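You operate a simulated robot arm through the tools that you are given. There is no shell and no other tool. Be economical: measure what you need, move in short steps, check, and stop when the job is done.

Carry out the task below with a simulated robot arm. There is one attempt and no reset: what you move stays moved.

JOB
Put the biscuit from the white table and the polishing pad on the oak tray.

It is judged by the outcome, as a careful person would: the job done as asked, and still so three seconds after it is handed in. It fails if anything else is knocked over, pushed out of place, dropped, spilled or broken.

ROBOT AND FRAMES
A 7-joint arm with a two-finger parallel gripper, fixed in place. Base frame: the origin is at the foot of the arm, x ahead of it, y to its left, z up; the work surface is at about z = 0.74. Readings come in m, degrees, newtons and seconds.
Its first joint turns from -166.0 to 166.0 degrees. Payload 4.4 kg.
Tool frame: the origin (TCP) lies between the finger pads and is the grasp point; the fingertips stand 0.023 m ahead of it; z points along the fingers, y is the line along which they close. Largest opening 0.094 m; finger width 0.038, thickness 0.01; the body of the gripper, 0.054 by 0.096 m, starts 0.039 m behind the TCP.
Orientation is told as [roll, pitch, yaw] about the base's x, y, z axes, in that order, counted from this pose: with the fingers straight down and closing along the base's y, the tool's x points along the base's -x, its y along +y and its z along -z.

CONTROLS
- The arm moves only by the tool drive_tool. Its arguments are lists of equal length, an entry for each row: "angular": the turn, a rotation vector about the tool's x, y, z in degrees, a list of three; "xyz": the shift along the tool's x, y, z in m, a list of three; "hand": the opening, from 0 (shut) to 1 (fully open). In form: {"angular": [[ax, ay, az], ...], "xyz": [[x, y, z], ...], "hand": [hand, ...]}. A call has 1 to 8 rows; each row shifts and turns the commanded pose from where the row before left it, along the tool's axes as they then stand. Rows are played at 5 a second. More than 0.05 m and 8.6 degrees between two rows, or a gripper value outside its range, and nothing of the call is played. Where a pose cannot be reached the arm comes as near as it can. A force on the tool above 40 N (or 10 N above the force at the start of the call, whichever is more), or a blocked arm, ends the call early, and 0.2 s more pass. The fingers move at their own pace (about 0.072 m/s each) and stop on an object; they squeeze with about 22 N. The grip force told is the motor's: it shows also when the fingers shut on nothing. Time passes only in rows, and 0.2 s behind the last, so rows that do not move let the fingers close. The reply holds the time, the measured pose of the TCP, the force on the tool along the base axes, the opening and the grip force, in the units named above and with some noise.
- Cameras (640 x 400 px; columns grow to the right, rows downward): "scene" is fixed at [0.2187, 0.5004, 1.3282]; the picture's right is [-0.26, -0.97, 0.00], its down [-0.61, 0.16, -0.77] and it looks along [0.75, -0.20, -0.63] (base axes); focal length 318 px, centre (320, 200). "wrist" rides on the gripper at [-0.039, 0, -0.044] in the tool frame; the picture's right is [0.00, -1.00, 0.00], its down [0.97, 0.00, -0.24] and it looks along [0.24, 0.00, 0.97] (tool axes); focal length 218 px, centre (320, 200). There is no depth. A picture from a camera that has moved, and an enlarged one, comes with that camera's place and axes in the base frame and with its lens.
- camera(camera): a new picture of that camera. The clock stands still meanwhile.
- close_up(camera, box): a new picture of the part [left, top, right, bottom] of that camera's present view, enlarged. The clock stands still meanwhile.
- sign_off(): hands the job in; it is judged then, once.

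Work in short steps. Places have to be worked out from the pictures, the camera data and where the tool is seen: move nearer, look again, correct. Check each grasp and each placing, and mend what went wrong. You have 90 turns and 36 pictures in all, those below and enlarged ones among them. Open the gripper and draw the arm clear of the work before you hand the job in, unless the task says otherwise; then end with one line.

The tools are called after ">>>" by a JSON object that holds its "api" and its "payload". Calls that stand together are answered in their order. drive_tool: Moves the arm, as the interface text tells. Its arguments: {"type":"object","properties":{"angular":{"type":"array"},"xyz":{"type":"array"},"hand":{"type":"array"}},"required":["angular","xyz","hand"]} The other tools are called the same way: camera (camera) takes a picture; close_up (camera, box) takes an enlarged picture of a part of a camera's view; sign_off () hands the job in.

At the start:

```text
time: 0.0
position: [0.715, 0.2774, 1.0322]
orientation: [0.1, 0.1, 0.1]
contact_force: [0.2, -0.2, -0.7]
finger_gap: 0.0937
grasp_force: 0.0
```

scene: 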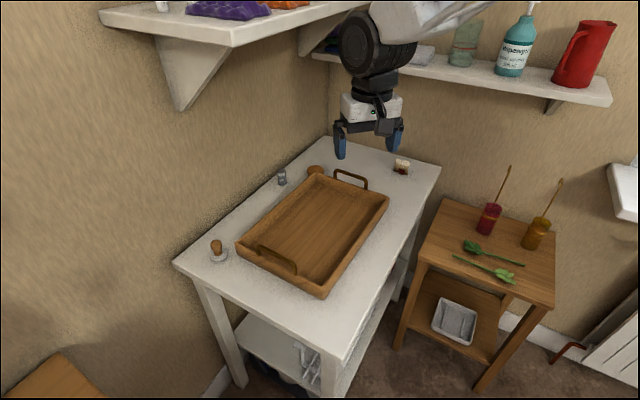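
wrist: 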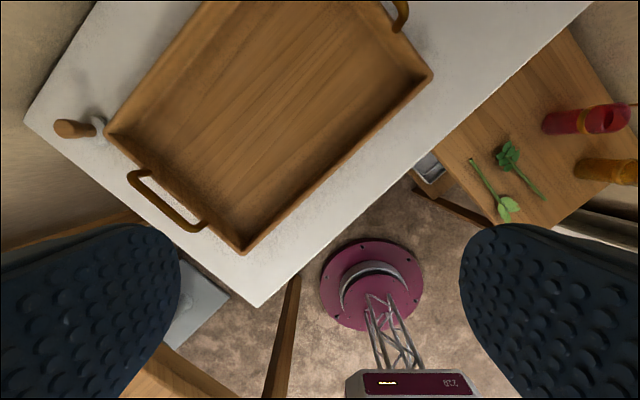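

I'll enlarge the white table in the scene view to identify the small objects.

>>> {"api": "close_up", "payload": {"camera": "scene", "box": [260, 130, 440, 240]}}

>>> {"api": "close_up", "payload": {"camera": "scene", "box": [170, 200, 330, 300]}}

>>> {"api": "close_up", "payload": {"camera": "scene", "box": [380, 0, 640, 160]}}

```text
3.56 times, centred on (350, 185) of scene
camera zoom: at [0.2187, 0.5004, 1.3282], right [-0.26, -0.97, 0.0], down [-0.61, 0.16, -0.77], along [0.75, -0.2, -0.63], focal length 1130 px, centre (213, 253)
```

zoom: 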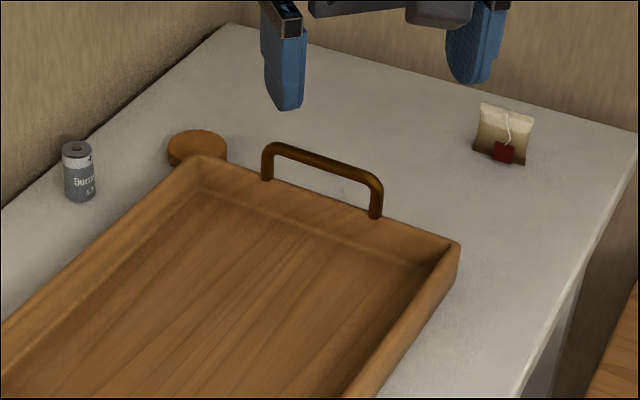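

```text
4.00 times, centred on (250, 250) of scene
camera zoom: at [0.2187, 0.5004, 1.3282], right [-0.26, -0.97, 0.0], down [-0.61, 0.16, -0.77], along [0.75, -0.2, -0.63], focal length 1271 px, centre (600, 0)
```

zoom: 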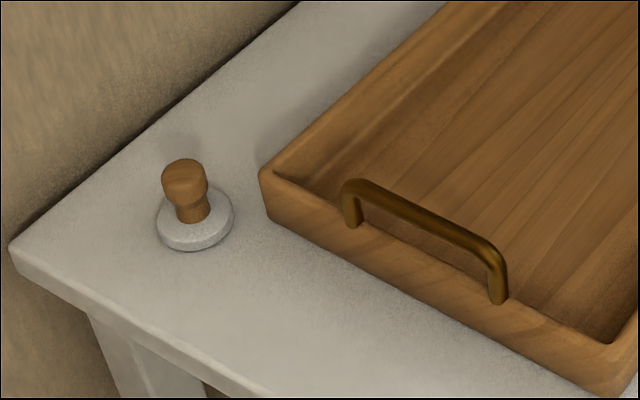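

```text
2.46 times, centred on (510, 80) of scene
camera zoom: at [0.2187, 0.5004, 1.3282], right [-0.26, -0.97, 0.0], down [-0.61, 0.16, -0.77], along [0.75, -0.2, -0.63], focal length 782 px, centre (-148, 495)
```

zoom: 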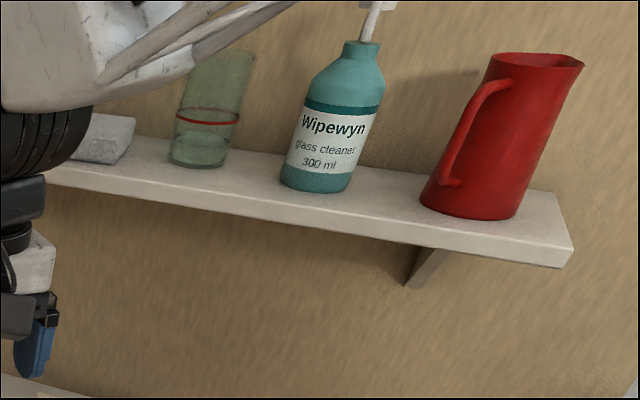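

The brown disc behind the tray's far corner looks like the biscuit, and the white disc with a knob like the polishing pad. I'll check the shelves for other candidates.

>>> {"api": "close_up", "payload": {"camera": "scene", "box": [90, 0, 450, 70]}}

>>> {"api": "close_up", "payload": {"camera": "scene", "box": [390, 160, 580, 350]}}

```text
1.78 times, centred on (270, 35) of scene
camera zoom: at [0.2187, 0.5004, 1.3282], right [-0.26, -0.97, 0.0], down [-0.61, 0.16, -0.77], along [0.75, -0.2, -0.63], focal length 565 px, centre (409, 493)
```

zoom: 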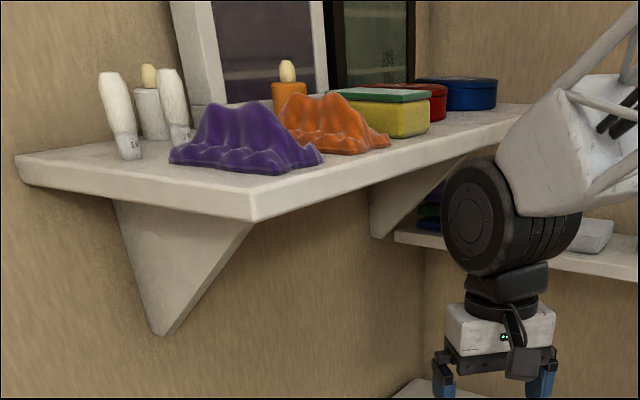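

```text
2.11 times, centred on (485, 255) of scene
camera zoom: at [0.2187, 0.5004, 1.3282], right [-0.26, -0.97, 0.0], down [-0.61, 0.16, -0.77], along [0.75, -0.2, -0.63], focal length 669 px, centre (-27, 84)
```

zoom: 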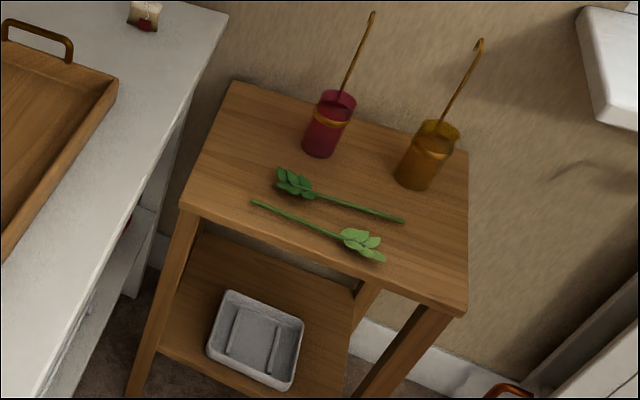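

Pad is at about (0.774, 0.604), and the biscuit at about (1.05, 0.29), near or beyond top-down reach and under a wall shelf. So I'll tilt the fingers outward (wrist back and low) and look with the wrist camera.

>>> {"api": "drive_tool", "payload": {"angular": [[0, -8, 0], [0, -8, 0], [0, -8, 0], [0, -8, 0], [0, -8, 0], [0, 0, 0]], "xyz": [[0, 0, 0], [0, 0, 0], [0, 0, 0], [0, 0, 0], [0, 0, 0], [0, 0, 0]], "hand": [1, 1, 1, 1, 1, 1]}}

>>> {"api": "camera", "payload": {"camera": "wrist"}}

>>> {"api": "camera", "payload": {"camera": "scene"}}

```text
time: 1.4
position: [0.7134, 0.2779, 1.0332]
orientation: [0.0, -40.0, 0.1]
contact_force: [-0.3, -0.2, -0.2]
finger_gap: 0.0939
grasp_force: 0.0
```

```text
28 pictures are left
camera wrist: at [0.7154, 0.2799, 1.0906], right [0.0, -1.0, 0.0], down [-0.9, 0.0, -0.44], along [0.44, 0.0, -0.9], focal length 218 px, centre (320, 200)
```

wrist: 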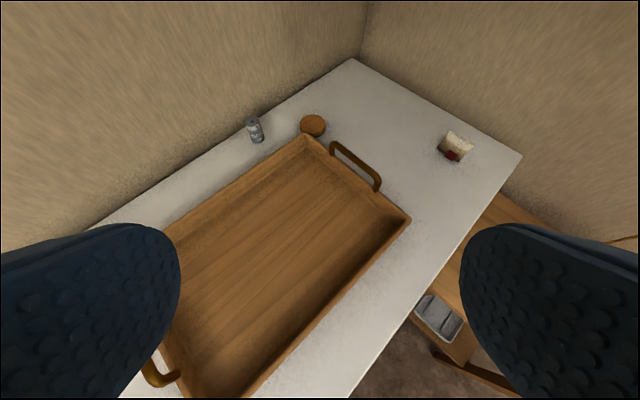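

```text
27 pictures are left
```

scene: 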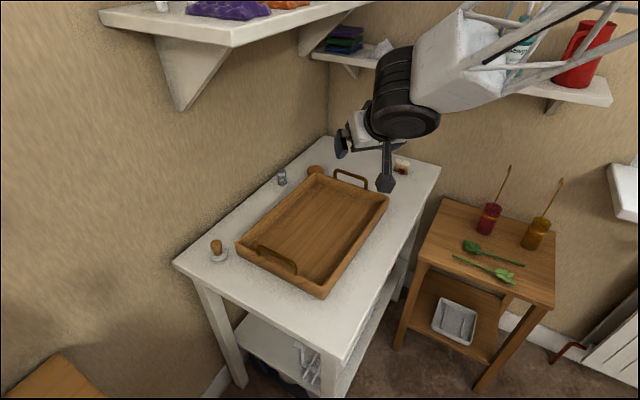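

Biscuit confirmed near (1.053, 0.297), with the tray rim corner around 5 cm in front of it. Next I advance low over the tray and turn the heading about 21° left for a nearer look.

>>> {"api": "drive_tool", "payload": {"angular": [[0, 0, 0], [0, 0, 0], [0, 0, 0], [0, 0, 0], [0, 0, 0], [-4.5, 0, -5.36], [-4.5, 0, -5.36], [-4.5, 0, -5.36]], "xyz": [[-0.0115, -0.0076, 0.0444], [-0.0115, -0.0076, 0.0444], [-0.0115, -0.0076, 0.0444], [-0.0115, -0.0076, 0.0444], [-0.0115, -0.0076, 0.0444], [0, 0, 0], [0, 0, 0], [0, 0, 0]], "hand": [1, 1, 1, 1, 1, 1, 1, 1]}}

>>> {"api": "camera", "payload": {"camera": "wrist"}}

```text
time: 3.2
position: [0.9041, 0.2384, 0.9032]
orientation: [-0.7, -40.9, 15.8]
contact_force: [0.4, -0.5, 0.0]
finger_gap: 0.0939
grasp_force: 0.1
out of reach, approached as far as the arm can: row 8
```

```text
26 pictures are left
camera wrist: at [0.9051, 0.2412, 0.9613], right [0.26, -0.96, 0.01], down [-0.86, -0.24, -0.45], along [0.44, 0.11, -0.89], focal length 218 px, centre (320, 200)
```

wrist: 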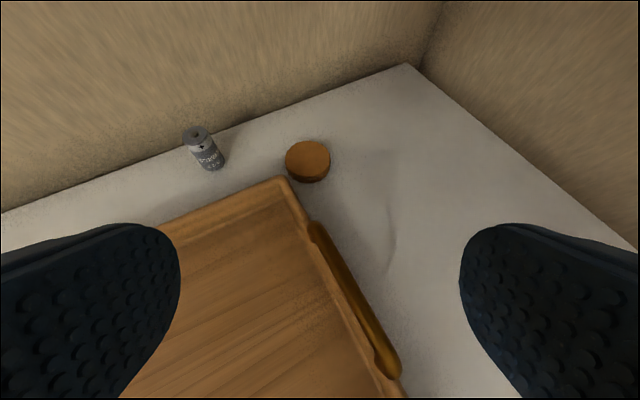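

The yaw stopped at about 16° (joint limit), biscuit re-measured at (1.054, 0.295). I back off the yaw slightly to see where the commanded pose stands.

>>> {"api": "drive_tool", "payload": {"angular": [[3.3, 0, 3.8], [0, 0, 0]], "xyz": [[0, 0, 0], [0, 0, 0]], "hand": [1, 1]}}

```text
time: 3.8
position: [0.9054, 0.2378, 0.9034]
orientation: [-0.9, -40.9, 10.7]
contact_force: [0.4, -0.8, 0.8]
finger_gap: 0.0939
grasp_force: 0.0
```

Commanded pose follows the clamped one: heading 10.7°. Moving to a pre-grasp 8 cm back along the tool axis from the biscuit, with the opening reduced a little.

>>> {"api": "drive_tool", "payload": {"angular": [[0, 0, 0], [0, 0, 0], [0, 0, 0], [0, 0, 0], [0, 0, 0]], "xyz": [[-0.0082, 0.007, 0.0303], [-0.0082, 0.007, 0.0303], [-0.0082, 0.007, 0.0303], [-0.0082, 0.007, 0.0303], [0, 0, 0]], "hand": [1, 1, 1, 1, 1]}}

>>> {"api": "camera", "payload": {"camera": "wrist"}}

```text
time: 5.0
position: [1.0023, 0.2829, 0.8332]
orientation: [-0.7, -40.9, 10.7]
contact_force: [-0.3, -0.8, 0.3]
finger_gap: 0.0941
grasp_force: 0.0
```

```text
25 pictures are left
camera wrist: at [1.003, 0.2863, 0.8911], right [0.18, -0.98, 0.01], down [-0.88, -0.16, -0.45], along [0.45, 0.07, -0.89], focal length 218 px, centre (320, 200)
```

wrist: 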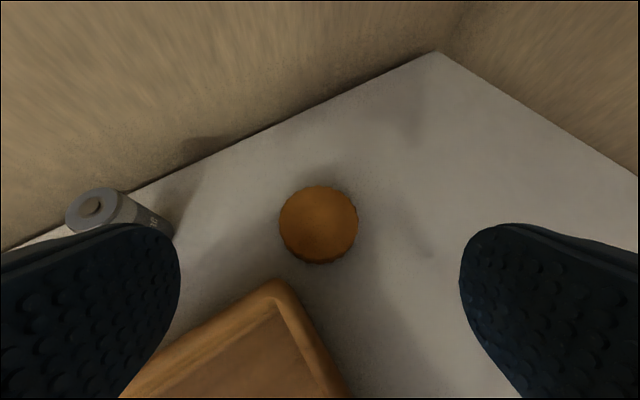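

Biscuit sits at (1.0547, 0.2947), centred between the fingers. Going down along the tool axis, stopping ~1.5 cm short.

>>> {"api": "drive_tool", "payload": {"angular": [[0, 0, 0], [0, 0, 0], [0, 0, 0], [0, 0, 0]], "xyz": [[-0.0004, 0.0006, 0.022], [-0.0004, 0.0006, 0.022], [-0.0004, 0.0006, 0.021], [0, 0, 0]], "hand": [0.85, 0.85, 0.85, 0.85]}}

>>> {"api": "camera", "payload": {"camera": "wrist"}}

```text
time: 6.0
position: [1.044, 0.2923, 0.7841]
orientation: [-0.8, -40.9, 10.8]
contact_force: [-0.7, 0.0, 0.1]
finger_gap: 0.0799
grasp_force: 0.0
```

```text
24 pictures are left
camera wrist: at [1.0446, 0.2945, 0.8421], right [0.18, -0.98, 0.01], down [-0.88, -0.16, -0.45], along [0.45, 0.07, -0.89], focal length 218 px, centre (320, 200)
```

wrist: 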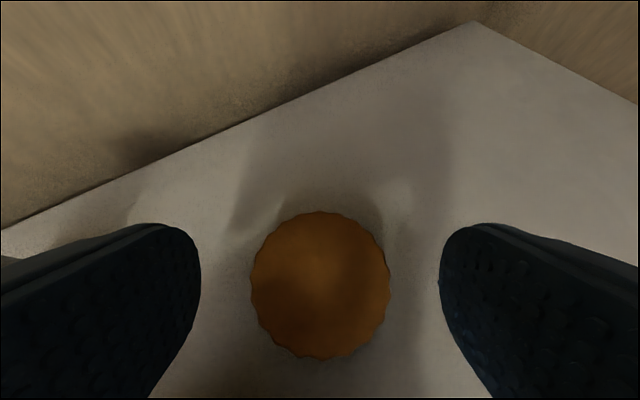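

Well aligned. Last 1.4 cm, then close.

>>> {"api": "drive_tool", "payload": {"angular": [[0, 0, 0], [0, 0, 0], [0, 0, 0]], "xyz": [[0.0004, 0.0006, 0.008], [0.0004, 0.0006, 0.0065], [0, 0, 0]], "hand": [0.85, 0.85, 0.85]}}

```text
time: 6.8
position: [1.0523, 0.2949, 0.7728]
orientation: [-0.8, -41.0, 10.7]
contact_force: [0.0, 0.3, 0.2]
finger_gap: 0.0797
grasp_force: 0.1
```

No contact with the table. Closing on the biscuit.

>>> {"api": "drive_tool", "payload": {"angular": [[0, 0, 0], [0, 0, 0], [0, 0, 0], [0, 0, 0]], "xyz": [[0, 0, 0], [0, 0, 0], [0, 0, 0], [0, 0, 0]], "hand": [0.4, 0.4, 0.4, 0.4]}}

>>> {"api": "camera", "payload": {"camera": "wrist"}}

```text
time: 7.8
position: [1.0531, 0.2952, 0.7733]
orientation: [-0.8, -40.9, 10.7]
contact_force: [0.0, 0.1, -0.4]
finger_gap: 0.0518
grasp_force: 21.9
```

```text
23 pictures are left
camera wrist: at [1.0536, 0.2975, 0.831], right [0.18, -0.98, 0.01], down [-0.88, -0.16, -0.45], along [0.45, 0.07, -0.89], focal length 218 px, centre (320, 200)
```

wrist: 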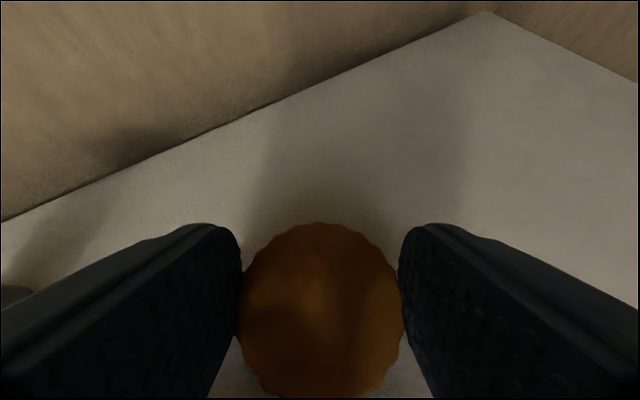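

Gripped at 52 mm. Lifting straight up 9 cm.

>>> {"api": "drive_tool", "payload": {"angular": [[0, 0, 0], [0, 0, 0], [0, 0, 0], [0, 0, 0], [0, 0, 0]], "xyz": [[-0.0098, 0, -0.0113], [-0.0131, 0, -0.0151], [-0.0164, 0, -0.0189], [-0.0197, 0, -0.0227], [0, 0, 0]], "hand": [0.4, 0.4, 0.4, 0.4, 0.4]}}

>>> {"api": "camera", "payload": {"camera": "wrist"}}

```text
time: 9.0
position: [1.054, 0.2963, 0.8636]
orientation: [-0.8, -40.8, 10.7]
contact_force: [0.6, 0.1, -0.5]
finger_gap: 0.0376
grasp_force: 0.0
```

```text
22 pictures are left
camera wrist: at [1.0537, 0.2991, 0.9211], right [0.18, -0.98, 0.01], down [-0.88, -0.16, -0.45], along [0.45, 0.07, -0.89], focal length 218 px, centre (320, 200)
```

wrist: 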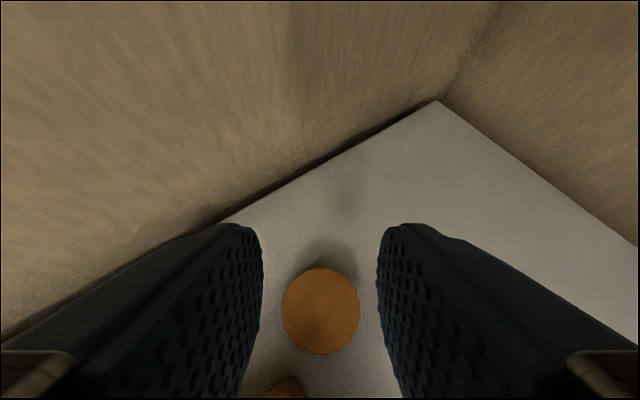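

The biscuit slipped out and stayed in place at (1.054, 0.296): the rounded fingertips held only its top edge. I'll open and reduce the tilt to about 25° to grip lower while clearing the tray rim, if that's reachable.

>>> {"api": "drive_tool", "payload": {"angular": [[0, 0, 0], [0, 4, 0], [0, 4, 0], [0, 4, 0], [0, 4, 0], [0, 0, 0]], "xyz": [[0, 0, 0], [0, 0, 0], [0, 0, 0], [0, 0, 0], [0, 0, 0], [0, 0, 0]], "hand": [0.85, 0.85, 0.85, 0.85, 0.85, 0.85]}}

>>> {"api": "camera", "payload": {"camera": "scene"}}

```text
time: 10.4
position: [1.0533, 0.2953, 0.8631]
orientation: [-0.6, -24.8, 10.4]
contact_force: [0.1, 0.0, -0.3]
finger_gap: 0.08
grasp_force: 0.0
```

```text
21 pictures are left
```

scene: 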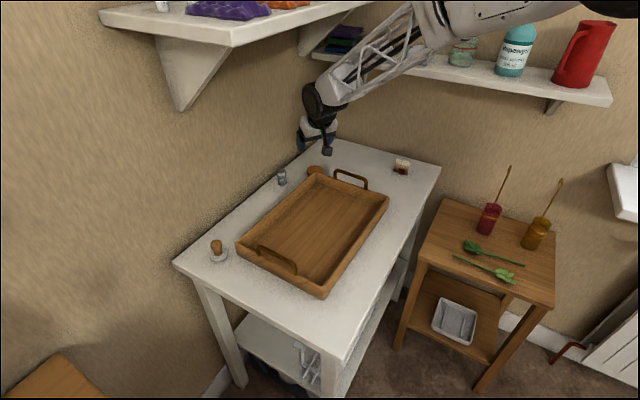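

Reachable at 25° and clear of the shelf. Lowering over the biscuit.

>>> {"api": "drive_tool", "payload": {"angular": [[0, 0, 0], [0, 0, 0], [0, 0, 0], [0, 0, 0], [0, 0, 0]], "xyz": [[0.0094, 0.0003, 0.0195], [0.0094, 0.0003, 0.0195], [0.0094, 0, 0.0195], [0.0094, 0, 0.0195], [0, 0, 0]], "hand": [0.85, 0.85, 0.85, 0.85, 0.85]}}

>>> {"api": "camera", "payload": {"camera": "wrist"}}

```text
time: 11.6
position: [1.0516, 0.2948, 0.7759]
orientation: [-0.6, -24.9, 10.4]
contact_force: [-0.2, -0.5, 0.0]
finger_gap: 0.0796
grasp_force: 0.1
```

```text
20 pictures are left
camera wrist: at [1.0685, 0.3013, 0.8313], right [0.18, -0.98, 0.01], down [-0.97, -0.18, -0.19], along [0.19, 0.02, -0.98], focal length 218 px, centre (320, 200)
```

wrist: 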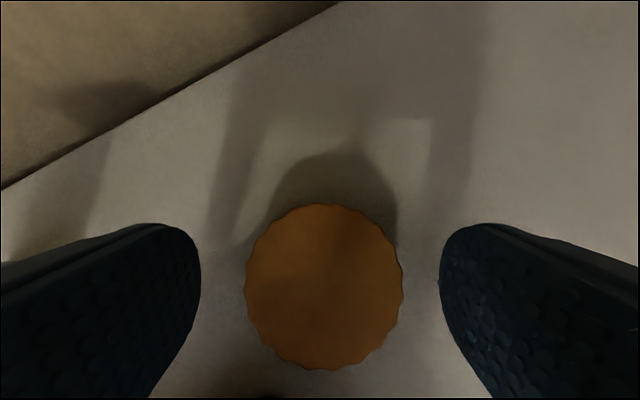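

Aligned. Lowering about 1.3 cm in small steps while watching force.

>>> {"api": "drive_tool", "payload": {"angular": [[0, 0, 0], [0, 0, 0], [0, 0, 0], [0, 0, 0]], "xyz": [[0.002, 0.0003, 0.0045], [0.0016, 0.0003, 0.0036], [0.0015, 0, 0.0032], [0, 0, 0]], "hand": [0.85, 0.85, 0.85, 0.85]}}

```text
time: 12.4
position: [1.0529, 0.2982, 0.7692]
orientation: [-0.7, -25.2, 10.5]
contact_force: [-0.5, -0.8, 3.4]
finger_gap: 0.0799
grasp_force: 0.1
stopped in row 4: the force on the tool passed its limit (the readings are from after the stop); the commanded pose is now the measured one
```

Fingertips touched the table at z≈0.769, so I raise ~1.5 mm, close, then lift slowly in a separate step.

>>> {"api": "drive_tool", "payload": {"angular": [[0, 0, 0], [0, 0, 0], [0, 0, 0], [0, 0, 0], [0, 0, 0]], "xyz": [[-0.0006, -0.0015, -0.0014], [0, 0, 0], [0, 0, 0], [0, 0, 0], [0, 0, 0]], "hand": [0.85, 0.3, 0.3, 0.3, 0.3]}}

>>> {"api": "camera", "payload": {"camera": "wrist"}}

```text
time: 13.6
position: [1.0533, 0.2949, 0.7706]
orientation: [-0.6, -25.1, 10.5]
contact_force: [-0.4, -1.0, 0.0]
finger_gap: 0.0512
grasp_force: 22.0
```

```text
19 pictures are left
camera wrist: at [1.0695, 0.301, 0.8261], right [0.18, -0.98, 0.01], down [-0.97, -0.18, -0.19], along [0.19, 0.02, -0.98], focal length 218 px, centre (320, 200)
```

wrist: 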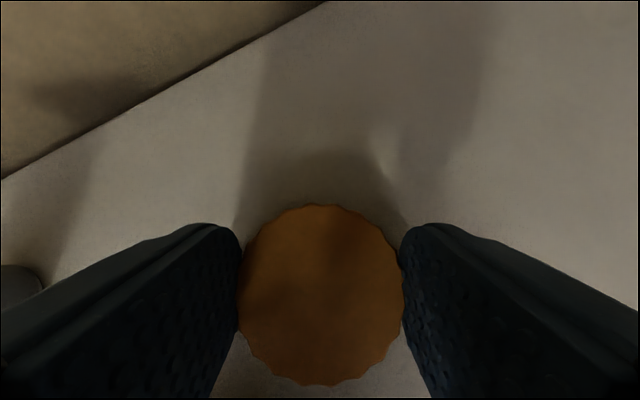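

Held at 51 mm. Lifting gently 1.5 cm to test the grip.

>>> {"api": "drive_tool", "payload": {"angular": [[0, 0, 0], [0, 0, 0], [0, 0, 0], [0, 0, 0], [0, 0, 0]], "xyz": [[-0.0008, 0, -0.0018], [-0.0012, 0, -0.0027], [-0.0017, 0, -0.0036], [-0.0025, 0, -0.0054], [0, 0, 0]], "hand": [0.3, 0.3, 0.3, 0.3, 0.3]}}

```text
time: 14.8
position: [1.0545, 0.2954, 0.7862]
orientation: [-0.6, -25.2, 10.4]
contact_force: [1.0, 0.3, -0.5]
finger_gap: 0.0509
grasp_force: 21.6
```

The grip holds. Continuing the lift to z≈0.86.

>>> {"api": "drive_tool", "payload": {"angular": [[0, 0, 0], [0, 0, 0], [0, 0, 0], [0, 0, 0], [0, 0, 0], [0, 0, 0]], "xyz": [[-0.0038, 0, -0.0082], [-0.0063, 0, -0.0136], [-0.0084, 0, -0.0181], [-0.0084, 0, -0.0181], [-0.0042, 0, -0.0091], [0, 0, 0]], "hand": [0.3, 0.3, 0.3, 0.3, 0.3, 0.3]}}

>>> {"api": "camera", "payload": {"camera": "wrist"}}

```text
time: 16.2
position: [1.0534, 0.2955, 0.8582]
orientation: [-0.6, -25.0, 10.3]
contact_force: [0.2, 0.2, 0.4]
finger_gap: 0.0509
grasp_force: 21.7
```

```text
18 pictures are left
camera wrist: at [1.069, 0.3016, 0.9143], right [0.18, -0.98, 0.01], down [-0.97, -0.18, -0.19], along [0.19, 0.03, -0.98], focal length 218 px, centre (320, 200)
```

wrist: 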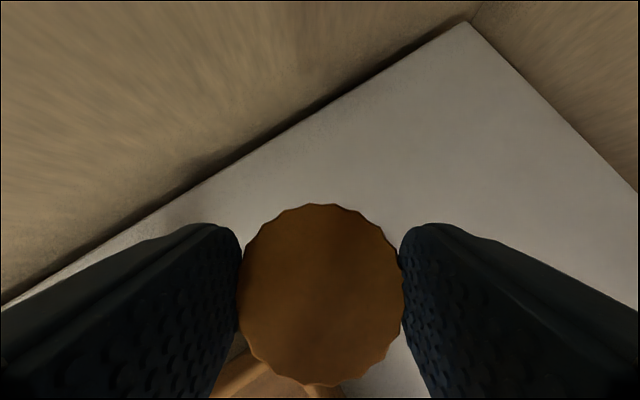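

Biscuit is held. Carrying it horizontally to above the tray's far half (0.88, 0.305).

>>> {"api": "drive_tool", "payload": {"angular": [[0, 0, 0], [0, 0, 0], [0, 0, 0], [0, 0, 0], [0, 0, 0], [0, 0, 0], [0, 0, 0]], "xyz": [[0.0153, 0.0039, -0.0071], [0.0306, 0.0078, -0.0142], [0.0306, 0.0078, -0.0142], [0.0306, 0.0078, -0.0142], [0.0306, 0.0078, -0.0142], [0.0153, 0.0039, -0.0071], [0, 0, 0]], "hand": [0.3, 0.3, 0.3, 0.3, 0.3, 0.3, 0.3]}}

>>> {"api": "camera", "payload": {"camera": "scene"}}

```text
time: 17.8
position: [0.8788, 0.3058, 0.8582]
orientation: [-0.6, -25.1, 10.6]
contact_force: [-0.9, -0.1, -0.5]
finger_gap: 0.0512
grasp_force: 22.1
```

```text
17 pictures are left
```

scene: 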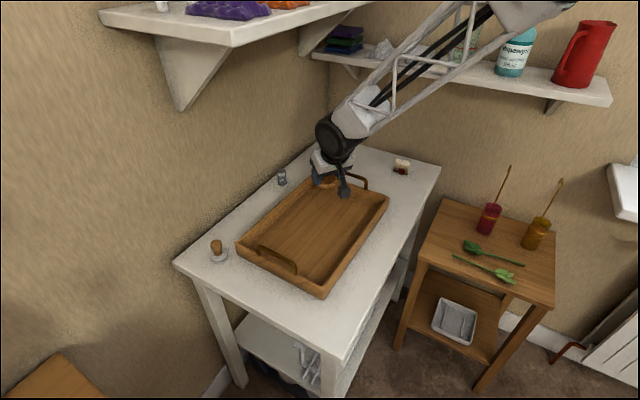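

Biscuit is over the tray, clear of the handle. Lowering to z≈0.79.

>>> {"api": "drive_tool", "payload": {"angular": [[0, 0, 0], [0, 0, 0], [0, 0, 0], [0, 0, 0], [0, 0, 0]], "xyz": [[0.0063, 0, 0.0136], [0.0084, 0, 0.0181], [0.0084, 0, 0.0181], [0.0042, 0, 0.0091], [0, 0, 0]], "hand": [0.3, 0.3, 0.3, 0.3, 0.3]}}

>>> {"api": "close_up", "payload": {"camera": "scene", "box": [270, 150, 400, 231]}}

```text
time: 19.0
position: [0.8812, 0.3031, 0.7916]
orientation: [-0.7, -25.0, 10.4]
contact_force: [-0.2, 0.7, -1.1]
finger_gap: 0.0507
grasp_force: 22.2
```

```text
4.92 times, centred on (335, 190) of scene
camera zoom: at [0.2187, 0.5004, 1.3282], right [-0.26, -0.97, 0.0], down [-0.61, 0.16, -0.77], along [0.75, -0.2, -0.63], focal length 1564 px, centre (246, 247)
```

zoom: 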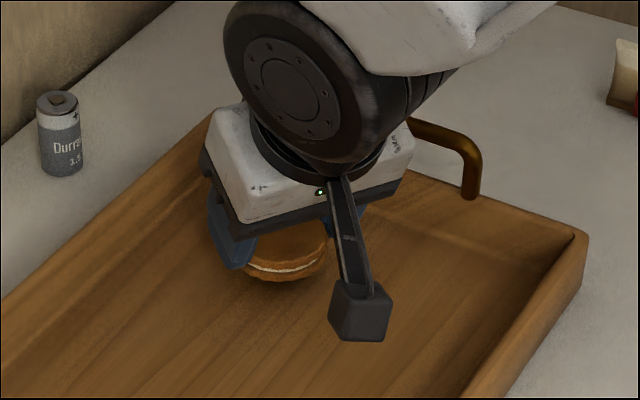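

It's a sandwich biscuit, held just above the tray floor. Lowering in small steps until contact.

>>> {"api": "drive_tool", "payload": {"angular": [[0, 0, 0], [0, 0, 0], [0, 0, 0], [0, 0, 0], [0, 0, 0], [0, 0, 0]], "xyz": [[0.0015, 0, 0.0032], [0.0013, 0, 0.0027], [0.0009, 0, 0.002], [0.0009, 0, 0.002], [0.0006, 0, 0.0014], [0, 0, 0]], "hand": [0.3, 0.3, 0.3, 0.3, 0.3, 0.3]}}

```text
time: 20.4
position: [0.8805, 0.3046, 0.7802]
orientation: [-0.6, -25.1, 10.5]
contact_force: [-0.2, 0.1, 0.5]
finger_gap: 0.0508
grasp_force: 22.2
```

No contact yet; a few more millimetres.

>>> {"api": "drive_tool", "payload": {"angular": [[0, 0, 0], [0, 0, 0], [0, 0, 0], [0, 0, 0]], "xyz": [[0.0006, 0, 0.0014], [0.0006, 0, 0.0014], [0.0006, 0, 0.0014], [0, 0, 0]], "hand": [0.3, 0.3, 0.3, 0.3]}}

```text
time: 21.4
position: [0.8804, 0.3048, 0.7761]
orientation: [-0.6, -25.1, 10.6]
contact_force: [-0.1, 1.0, 4.9]
finger_gap: 0.0509
grasp_force: 21.2
```

Light contact (≈5 N) with the tray floor. Releasing and rising straight up.

>>> {"api": "drive_tool", "payload": {"angular": [[0, 0, 0], [0, 0, 0], [0, 0, 0], [0, 0, 0], [0, 0, 0], [0, 0, 0], [0, 0, 0]], "xyz": [[-0.0002, 0, -0.0005], [0, 0, 0], [0, 0, 0], [-0.0063, 0, -0.0136], [-0.0105, 0, -0.0227], [-0.0147, 0, -0.0318], [0, 0, 0]], "hand": [0.6, 0.85, 0.85, 0.85, 0.85, 0.85, 0.85]}}

>>> {"api": "camera", "payload": {"camera": "wrist"}}

```text
time: 23.0
position: [0.8804, 0.3056, 0.8523]
orientation: [-0.6, -25.0, 10.3]
contact_force: [-0.3, -0.8, 0.4]
finger_gap: 0.0805
grasp_force: 0.1
```

```text
15 pictures are left
camera wrist: at [0.8965, 0.3103, 0.908], right [0.18, -0.98, 0.01], down [-0.97, -0.18, -0.19], along [0.19, 0.02, -0.98], focal length 218 px, centre (320, 200)
```

wrist: 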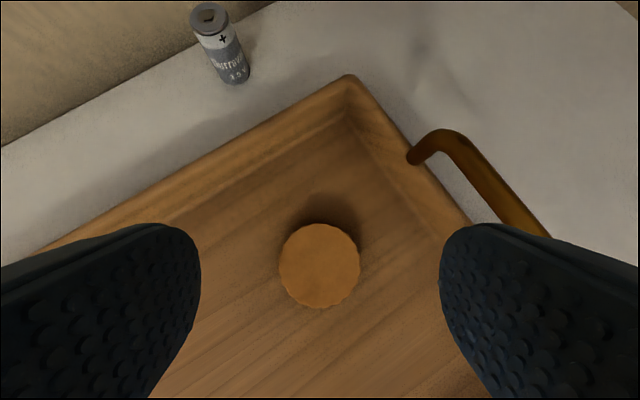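

Biscuit is resting flat on the tray. Next the pad at about (0.775, 0.603): I tilt back to 41° so the wrist stays low under the shelf, and move to a viewpoint near (0.72, 0.50, 0.88).

>>> {"api": "drive_tool", "payload": {"angular": [[0, -8, 0], [0, -8, 0], [0, 0, 0], [0, 0, 0], [0, 0, 0], [0, 0, 0], [0, 0, 0], [0, 0, 0]], "xyz": [[0, 0, 0], [0, 0, 0], [0.0123, 0.0366, -0.0169], [0.0123, 0.0366, -0.0169], [0.0123, 0.0366, -0.0169], [0.0123, 0.0366, -0.0169], [0.0123, 0.0366, -0.0169], [0.0123, 0.0366, -0.0169]], "hand": [0.85, 0.85, 0.85, 0.85, 0.85, 0.85, 0.85, 0.85]}}

>>> {"api": "camera", "payload": {"camera": "wrist"}}

>>> {"api": "camera", "payload": {"camera": "scene"}}

```text
time: 24.8
position: [0.7206, 0.499, 0.8772]
orientation: [-0.8, -41.1, 10.7]
contact_force: [-0.1, 0.2, -0.7]
finger_gap: 0.0799
grasp_force: 0.0
```

```text
14 pictures are left
camera wrist: at [0.7195, 0.501, 0.9356], right [0.18, -0.98, 0.01], down [-0.87, -0.16, -0.46], along [0.45, 0.07, -0.89], focal length 218 px, centre (320, 200)
```

wrist: 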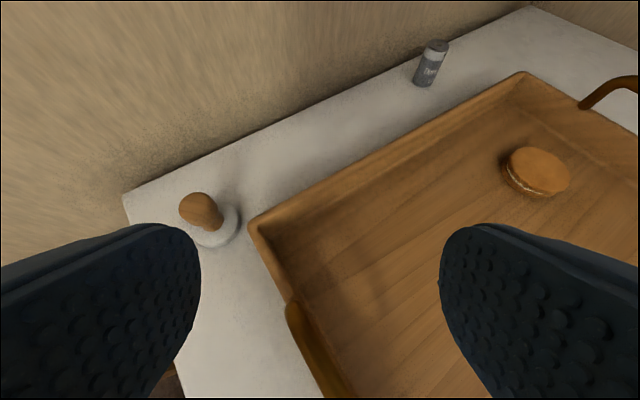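

```text
13 pictures are left
```

scene: 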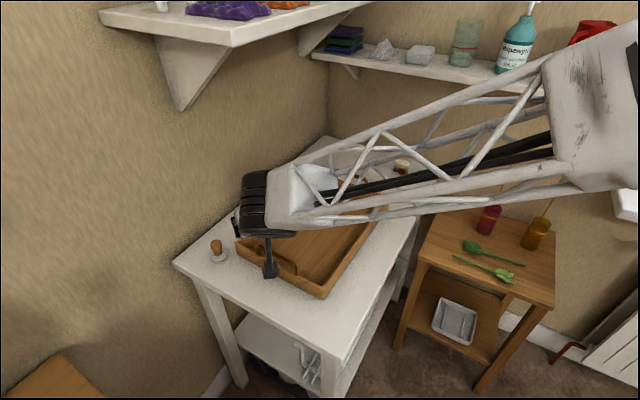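

Knob head is at about (0.770, 0.602, 0.78), and the tray corner at (0.772, 0.562). I'll turn the heading to ~30° so the fingers close clear of that corner, and narrow the opening.

>>> {"api": "drive_tool", "payload": {"angular": [[-4.26, 0, -4.91], [-4.26, 0, -4.91], [-4.26, 0, -4.91], [0, 0, 0]], "xyz": [[0, 0, 0], [0, 0, 0], [0, 0, 0], [0, 0, 0]], "hand": [0.5, 0.5, 0.5, 0.5]}}

```text
time: 25.8
position: [0.7198, 0.4992, 0.8774]
orientation: [-0.8, -40.9, 30.2]
contact_force: [0.7, 0.5, 0.0]
finger_gap: 0.0469
grasp_force: 0.1
```

Heading 30° reached. Moving above the knob to (0.767, 0.600, 0.847).

>>> {"api": "drive_tool", "payload": {"angular": [[0, 0, 0], [0, 0, 0], [0, 0, 0], [0, 0, 0], [0, 0, 0]], "xyz": [[-0.0123, 0.0159, 0.0206], [-0.0123, 0.0159, 0.0206], [-0.0123, 0.0159, 0.0206], [-0.0123, 0.0159, 0.0206], [0, 0, 0]], "hand": [0.5, 0.5, 0.5, 0.5, 0.5]}}

>>> {"api": "camera", "payload": {"camera": "wrist"}}

```text
time: 27.0
position: [0.7679, 0.5998, 0.8468]
orientation: [-0.8, -40.9, 30.2]
contact_force: [0.1, -0.9, 0.1]
finger_gap: 0.0468
grasp_force: 0.0
```

```text
12 pictures are left
camera wrist: at [0.7686, 0.6031, 0.9053], right [0.5, -0.87, 0.01], down [-0.77, -0.45, -0.45], along [0.4, 0.22, -0.89], focal length 218 px, centre (320, 200)
```

wrist: 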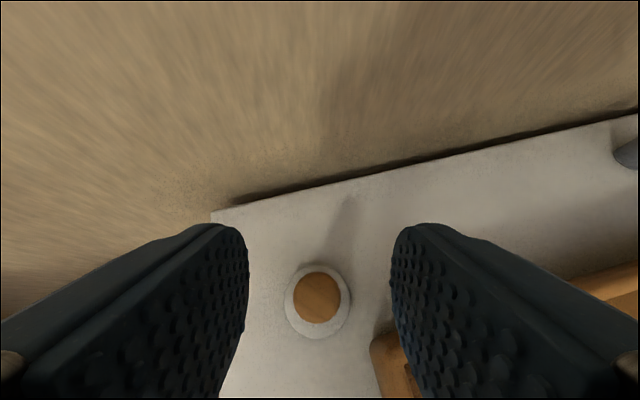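

Pad refined to (0.7735, 0.6055). Shifting 8 mm, then lowering most of the way to z≈0.80.

>>> {"api": "drive_tool", "payload": {"angular": [[0, 0, 0], [0, 0, 0], [0, 0, 0], [0, 0, 0], [0, 0, 0]], "xyz": [[-0.0059, 0.0021, 0.0051], [0.0085, 0, 0.0098], [0.0105, 0, 0.0121], [0.0105, 0, 0.0121], [0, 0, 0]], "hand": [0.5, 0.5, 0.5, 0.5, 0.5]}}

>>> {"api": "camera", "payload": {"camera": "wrist"}}

>>> {"api": "close_up", "payload": {"camera": "scene", "box": [170, 190, 330, 290]}}

```text
time: 28.2
position: [0.7739, 0.6047, 0.8021]
orientation: [-0.8, -41.0, 30.3]
contact_force: [-0.1, -0.9, 0.0]
finger_gap: 0.0468
grasp_force: 0.1
```

```text
11 pictures are left
camera wrist: at [0.7742, 0.6083, 0.8601], right [0.5, -0.87, 0.01], down [-0.77, -0.45, -0.45], along [0.4, 0.22, -0.89], focal length 218 px, centre (320, 200)
```

wrist: 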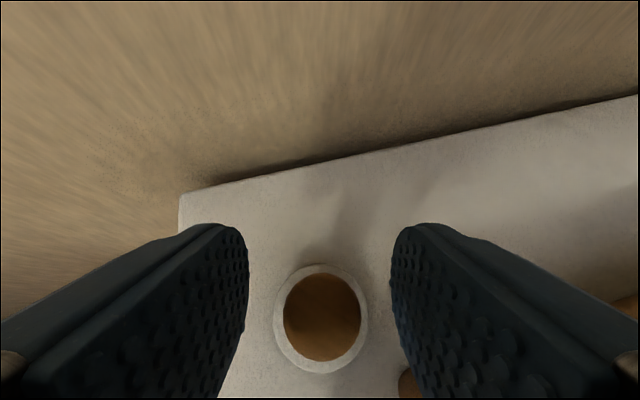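

```text
4.00 times, centred on (250, 240) of scene
camera zoom: at [0.2187, 0.5004, 1.3282], right [-0.26, -0.97, 0.0], down [-0.61, 0.16, -0.77], along [0.75, -0.2, -0.63], focal length 1271 px, centre (600, 40)
```

zoom: 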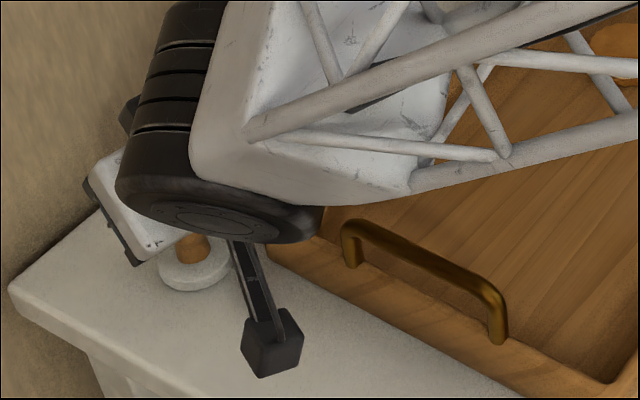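

Knob is centred between the fingers. The stalk on the hand's underside clears the table and tray here (I'll keep it inside the tray walls when placing). Lowering the last 1 cm and closing on the knob.

>>> {"api": "drive_tool", "payload": {"angular": [[0, 0, 0], [0, 0, 0], [0, 0, 0], [0, 0, 0], [0, 0, 0], [0, 0, 0]], "xyz": [[0.0033, 0, 0.0038], [0.0033, 0, 0.0038], [0, 0, 0], [0, 0, 0], [0, 0, 0], [0, 0, 0]], "hand": [0.5, 0.5, 0.5, 0.1, 0.1, 0.1]}}

>>> {"api": "camera", "payload": {"camera": "wrist"}}

```text
time: 29.6
position: [0.7748, 0.6051, 0.7915]
orientation: [-0.8, -40.9, 30.3]
contact_force: [-0.2, -0.2, 0.9]
finger_gap: 0.0233
grasp_force: 21.9
```

```text
9 pictures are left
camera wrist: at [0.7742, 0.6077, 0.8498], right [0.5, -0.87, 0.01], down [-0.77, -0.45, -0.45], along [0.4, 0.22, -0.89], focal length 218 px, centre (320, 200)
```

wrist: 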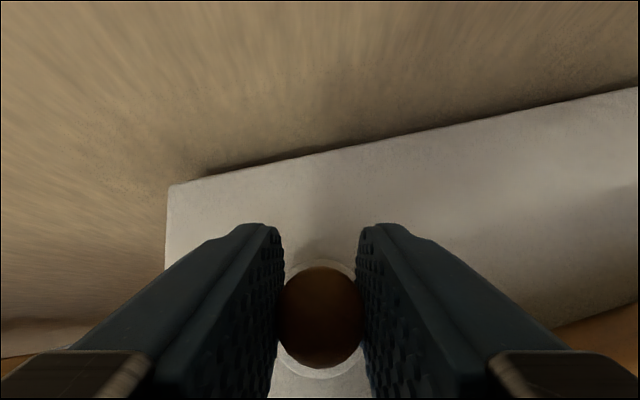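

Knob gripped at 23 mm. Lifting slowly at first.

>>> {"api": "drive_tool", "payload": {"angular": [[0, 0, 0], [0, 0, 0], [0, 0, 0], [0, 0, 0], [0, 0, 0], [0, 0, 0], [0, 0, 0]], "xyz": [[-0.0013, 0, -0.0015], [-0.002, 0, -0.0023], [-0.0033, 0, -0.0038], [-0.0066, 0, -0.0076], [-0.0118, 0, -0.0136], [-0.0131, 0, -0.0151], [0, 0, 0]], "hand": [0.1, 0.1, 0.1, 0.1, 0.1, 0.1, 0.1]}}

>>> {"api": "camera", "payload": {"camera": "wrist"}}

```text
time: 31.2
position: [0.774, 0.6049, 0.8501]
orientation: [-0.8, -40.9, 30.2]
contact_force: [-1.5, -0.1, 0.0]
finger_gap: 0.0234
grasp_force: 22.1
```

```text
8 pictures are left
camera wrist: at [0.7741, 0.6084, 0.9087], right [0.5, -0.87, 0.01], down [-0.77, -0.45, -0.45], along [0.4, 0.22, -0.89], focal length 218 px, centre (320, 200)
```

wrist: 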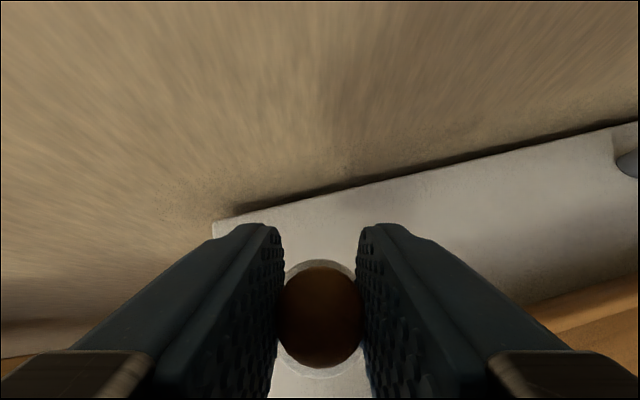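

Pad held and upright. Carrying it over the tray to (0.82, 0.38, 0.89).

>>> {"api": "drive_tool", "payload": {"angular": [[0, 0, 0], [0, 0, 0], [0, 0, 0], [0, 0, 0], [0, 0, 0], [0, 0, 0], [0, 0, 0], [0, 0, 0]], "xyz": [[-0.0098, 0, -0.0113], [-0.0098, 0, -0.0113], [0.0049, -0.0245, -0.0056], [0.0098, -0.043, -0.0112], [0.0098, -0.043, -0.0112], [0.0098, -0.043, -0.0112], [0.0098, -0.043, -0.0112], [0.0048, -0.021, -0.0054]], "hand": [0.1, 0.1, 0.1, 0.1, 0.1, 0.1, 0.1, 0.1]}}

```text
time: 33.0
position: [0.8184, 0.38, 0.8932]
orientation: [-0.8, -41.1, 30.3]
contact_force: [1.6, -0.4, -0.6]
finger_gap: 0.0232
grasp_force: 21.6
```

Now yawing the heading back to ~10° so the hand's stalk comes down inside the tray, then a look.

>>> {"api": "drive_tool", "payload": {"angular": [[3.28, 0, 3.78], [3.28, 0, 3.78], [3.28, 0, 3.78], [3.28, 0, 3.78], [0, 0, 0]], "xyz": [[0, 0, 0], [0, 0, 0], [0, 0, 0], [0, 0, 0], [0, 0, 0]], "hand": [0.1, 0.1, 0.1, 0.1, 0.1]}}

>>> {"api": "camera", "payload": {"camera": "scene"}}

>>> {"api": "camera", "payload": {"camera": "wrist"}}

```text
time: 34.2
position: [0.8212, 0.383, 0.8947]
orientation: [-0.9, -41.2, 10.1]
contact_force: [0.7, -0.2, -0.6]
finger_gap: 0.0232
grasp_force: 22.0
out of reach, approached as far as the arm can: row 1, 2
```

```text
7 pictures are left
```

scene: 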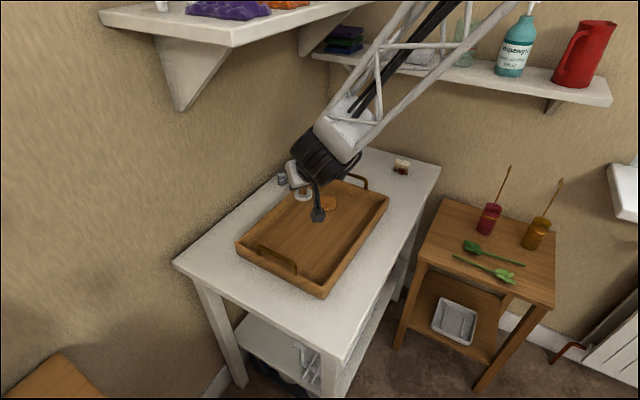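

```text
6 pictures are left
camera wrist: at [0.8206, 0.3855, 0.9538], right [0.17, -0.99, 0.01], down [-0.88, -0.15, -0.46], along [0.45, 0.07, -0.89], focal length 218 px, centre (320, 200)
```

wrist: 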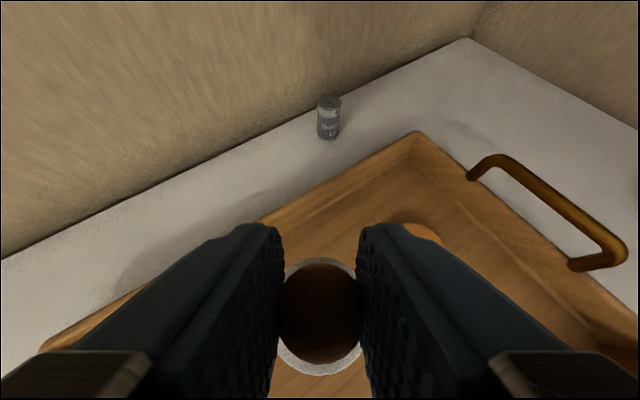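

Positioned properly and upright. Lowering to z≈0.808.

>>> {"api": "drive_tool", "payload": {"angular": [[0, 0, 0], [0, 0, 0], [0, 0, 0], [0, 0, 0], [0, 0, 0], [0, 0, 0]], "xyz": [[0.0085, 0, 0.0098], [0.0131, 0, 0.0151], [0.0131, 0, 0.0151], [0.0131, 0, 0.0151], [0.0085, 0, 0.0098], [0, 0, 0]], "hand": [0.1, 0.1, 0.1, 0.1, 0.1, 0.1]}}

>>> {"api": "close_up", "payload": {"camera": "scene", "box": [240, 150, 400, 250]}}

```text
time: 35.6
position: [0.8206, 0.3824, 0.8103]
orientation: [-0.7, -41.1, 10.2]
contact_force: [-0.2, 0.2, -0.9]
finger_gap: 0.0234
grasp_force: 22.7
```

```text
4.00 times, centred on (320, 200) of scene
camera zoom: at [0.2187, 0.5004, 1.3282], right [-0.26, -0.97, 0.0], down [-0.61, 0.16, -0.77], along [0.75, -0.2, -0.63], focal length 1271 px, centre (320, 200)
```

zoom: 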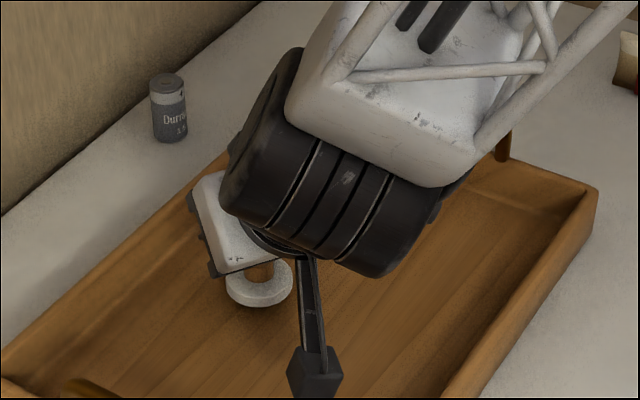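

The pad is just above the tray floor. Creeping down until contact.

>>> {"api": "drive_tool", "payload": {"angular": [[0, 0, 0], [0, 0, 0], [0, 0, 0], [0, 0, 0], [0, 0, 0]], "xyz": [[0.002, 0, 0.0023], [0.002, 0, 0.0023], [0.0013, 0, 0.0015], [0.0013, 0, 0.0015], [0, 0, 0]], "hand": [0.1, 0.1, 0.1, 0.1, 0.1]}}

```text
time: 36.8
position: [0.8205, 0.3805, 0.7993]
orientation: [-0.8, -41.2, 10.2]
contact_force: [0.3, -1.1, -0.5]
finger_gap: 0.0234
grasp_force: 21.4
```

>>> {"api": "drive_tool", "payload": {"angular": [[0, 0, 0], [0, 0, 0], [0, 0, 0]], "xyz": [[0.0008, 0, 0.0009], [0.0008, 0, 0.0009], [0, 0, 0]], "hand": [0.1, 0.1, 0.1]}}

```text
time: 37.6
position: [0.821, 0.3813, 0.7973]
orientation: [-0.8, -41.1, 10.2]
contact_force: [0.7, 0.0, 0.3]
finger_gap: 0.0234
grasp_force: 22.2
```

No floor contact yet at z 0.797; two more millimetre steps.

>>> {"api": "drive_tool", "payload": {"angular": [[0, 0, 0], [0, 0, 0], [0, 0, 0]], "xyz": [[0.0007, 0, 0.0008], [0.0007, 0, 0.0008], [0, 0, 0]], "hand": [0.1, 0.1, 0.1]}}

```text
time: 38.4
position: [0.8219, 0.3819, 0.7969]
orientation: [-0.7, -41.2, 10.2]
contact_force: [2.3, -0.7, 22.4]
finger_gap: 0.0235
grasp_force: 22.1
```

Firm contact now (22 N). Easing up a millimetre, opening moderately, and rising straight up.

>>> {"api": "drive_tool", "payload": {"angular": [[0, 0, 0], [0, 0, 0], [0, 0, 0], [0, 0, 0], [0, 0, 0], [0, 0, 0], [0, 0, 0], [0, 0, 0]], "xyz": [[-0.0008, 0, -0.0009], [0, 0, 0], [0, 0, 0], [-0.0066, 0, -0.0076], [-0.0131, 0, -0.0151], [-0.0197, 0, -0.0227], [-0.0262, 0, -0.0302], [0, 0, 0]], "hand": [0.1, 0.5, 0.5, 0.5, 0.5, 0.5, 0.5, 0.5]}}

>>> {"api": "camera", "payload": {"camera": "wrist"}}

```text
time: 40.2
position: [0.8189, 0.382, 0.8971]
orientation: [-0.6, -41.1, 10.1]
contact_force: [1.0, -0.3, 1.0]
finger_gap: 0.0471
grasp_force: 0.1
```

```text
4 pictures are left
camera wrist: at [0.82, 0.3853, 0.9548], right [0.17, -0.99, 0.01], down [-0.88, -0.15, -0.46], along [0.45, 0.07, -0.89], focal length 218 px, centre (320, 200)
```

wrist: 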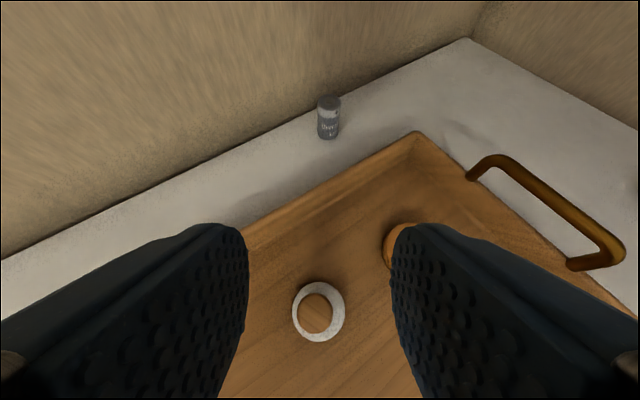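

The pad stands on the tray beside the biscuit. Retreating up and back toward the base.

>>> {"api": "drive_tool", "payload": {"angular": [[0, 0, 0], [0, 0, 0], [0, 0, 0], [0, 0, 0], [0, 0, 0], [0, 0, 0]], "xyz": [[0.0114, -0.0104, -0.0364], [0.0114, -0.0104, -0.0364], [0.0114, -0.0104, -0.0364], [0.0114, -0.0104, -0.0364], [0.0114, -0.0104, -0.0364], [0, 0, 0]], "hand": [0.8, 1, 1, 1, 1, 1]}}

>>> {"api": "camera", "payload": {"camera": "scene"}}

>>> {"api": "camera", "payload": {"camera": "wrist"}}

```text
time: 41.6
position: [0.669, 0.3038, 0.9963]
orientation: [-0.8, -41.1, 10.2]
contact_force: [0.2, -0.4, 0.1]
finger_gap: 0.0939
grasp_force: 0.0
```

```text
3 pictures are left
```

scene: 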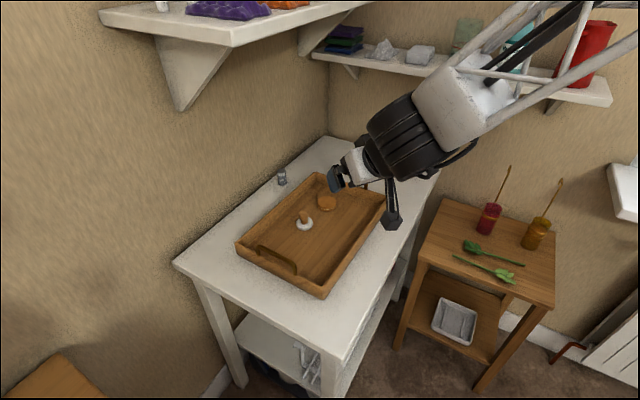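

```text
2 pictures are left
camera wrist: at [0.6693, 0.3073, 1.0554], right [0.17, -0.99, 0.01], down [-0.88, -0.15, -0.46], along [0.45, 0.07, -0.89], focal length 218 px, centre (320, 200)
```

wrist: 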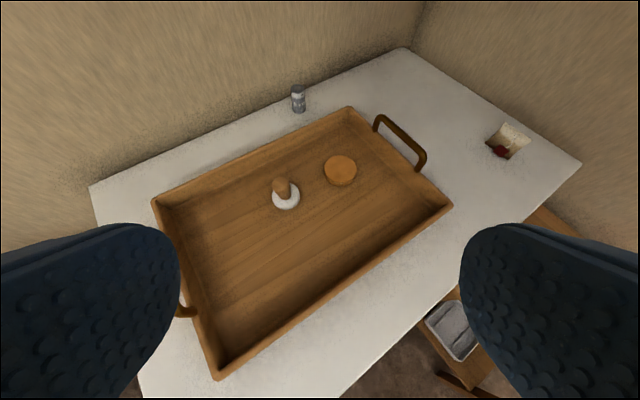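

Biscuit and pad are both on the tray, everything else is undisturbed, and the gripper is open and clear. Handing in.

>>> {"api": "sign_off", "payload": {}}

```text
The job is handed in.
```

The biscuit from the white table and the polishing pad are both on the oak tray, side by side, and nothing else in the pictures was moved.
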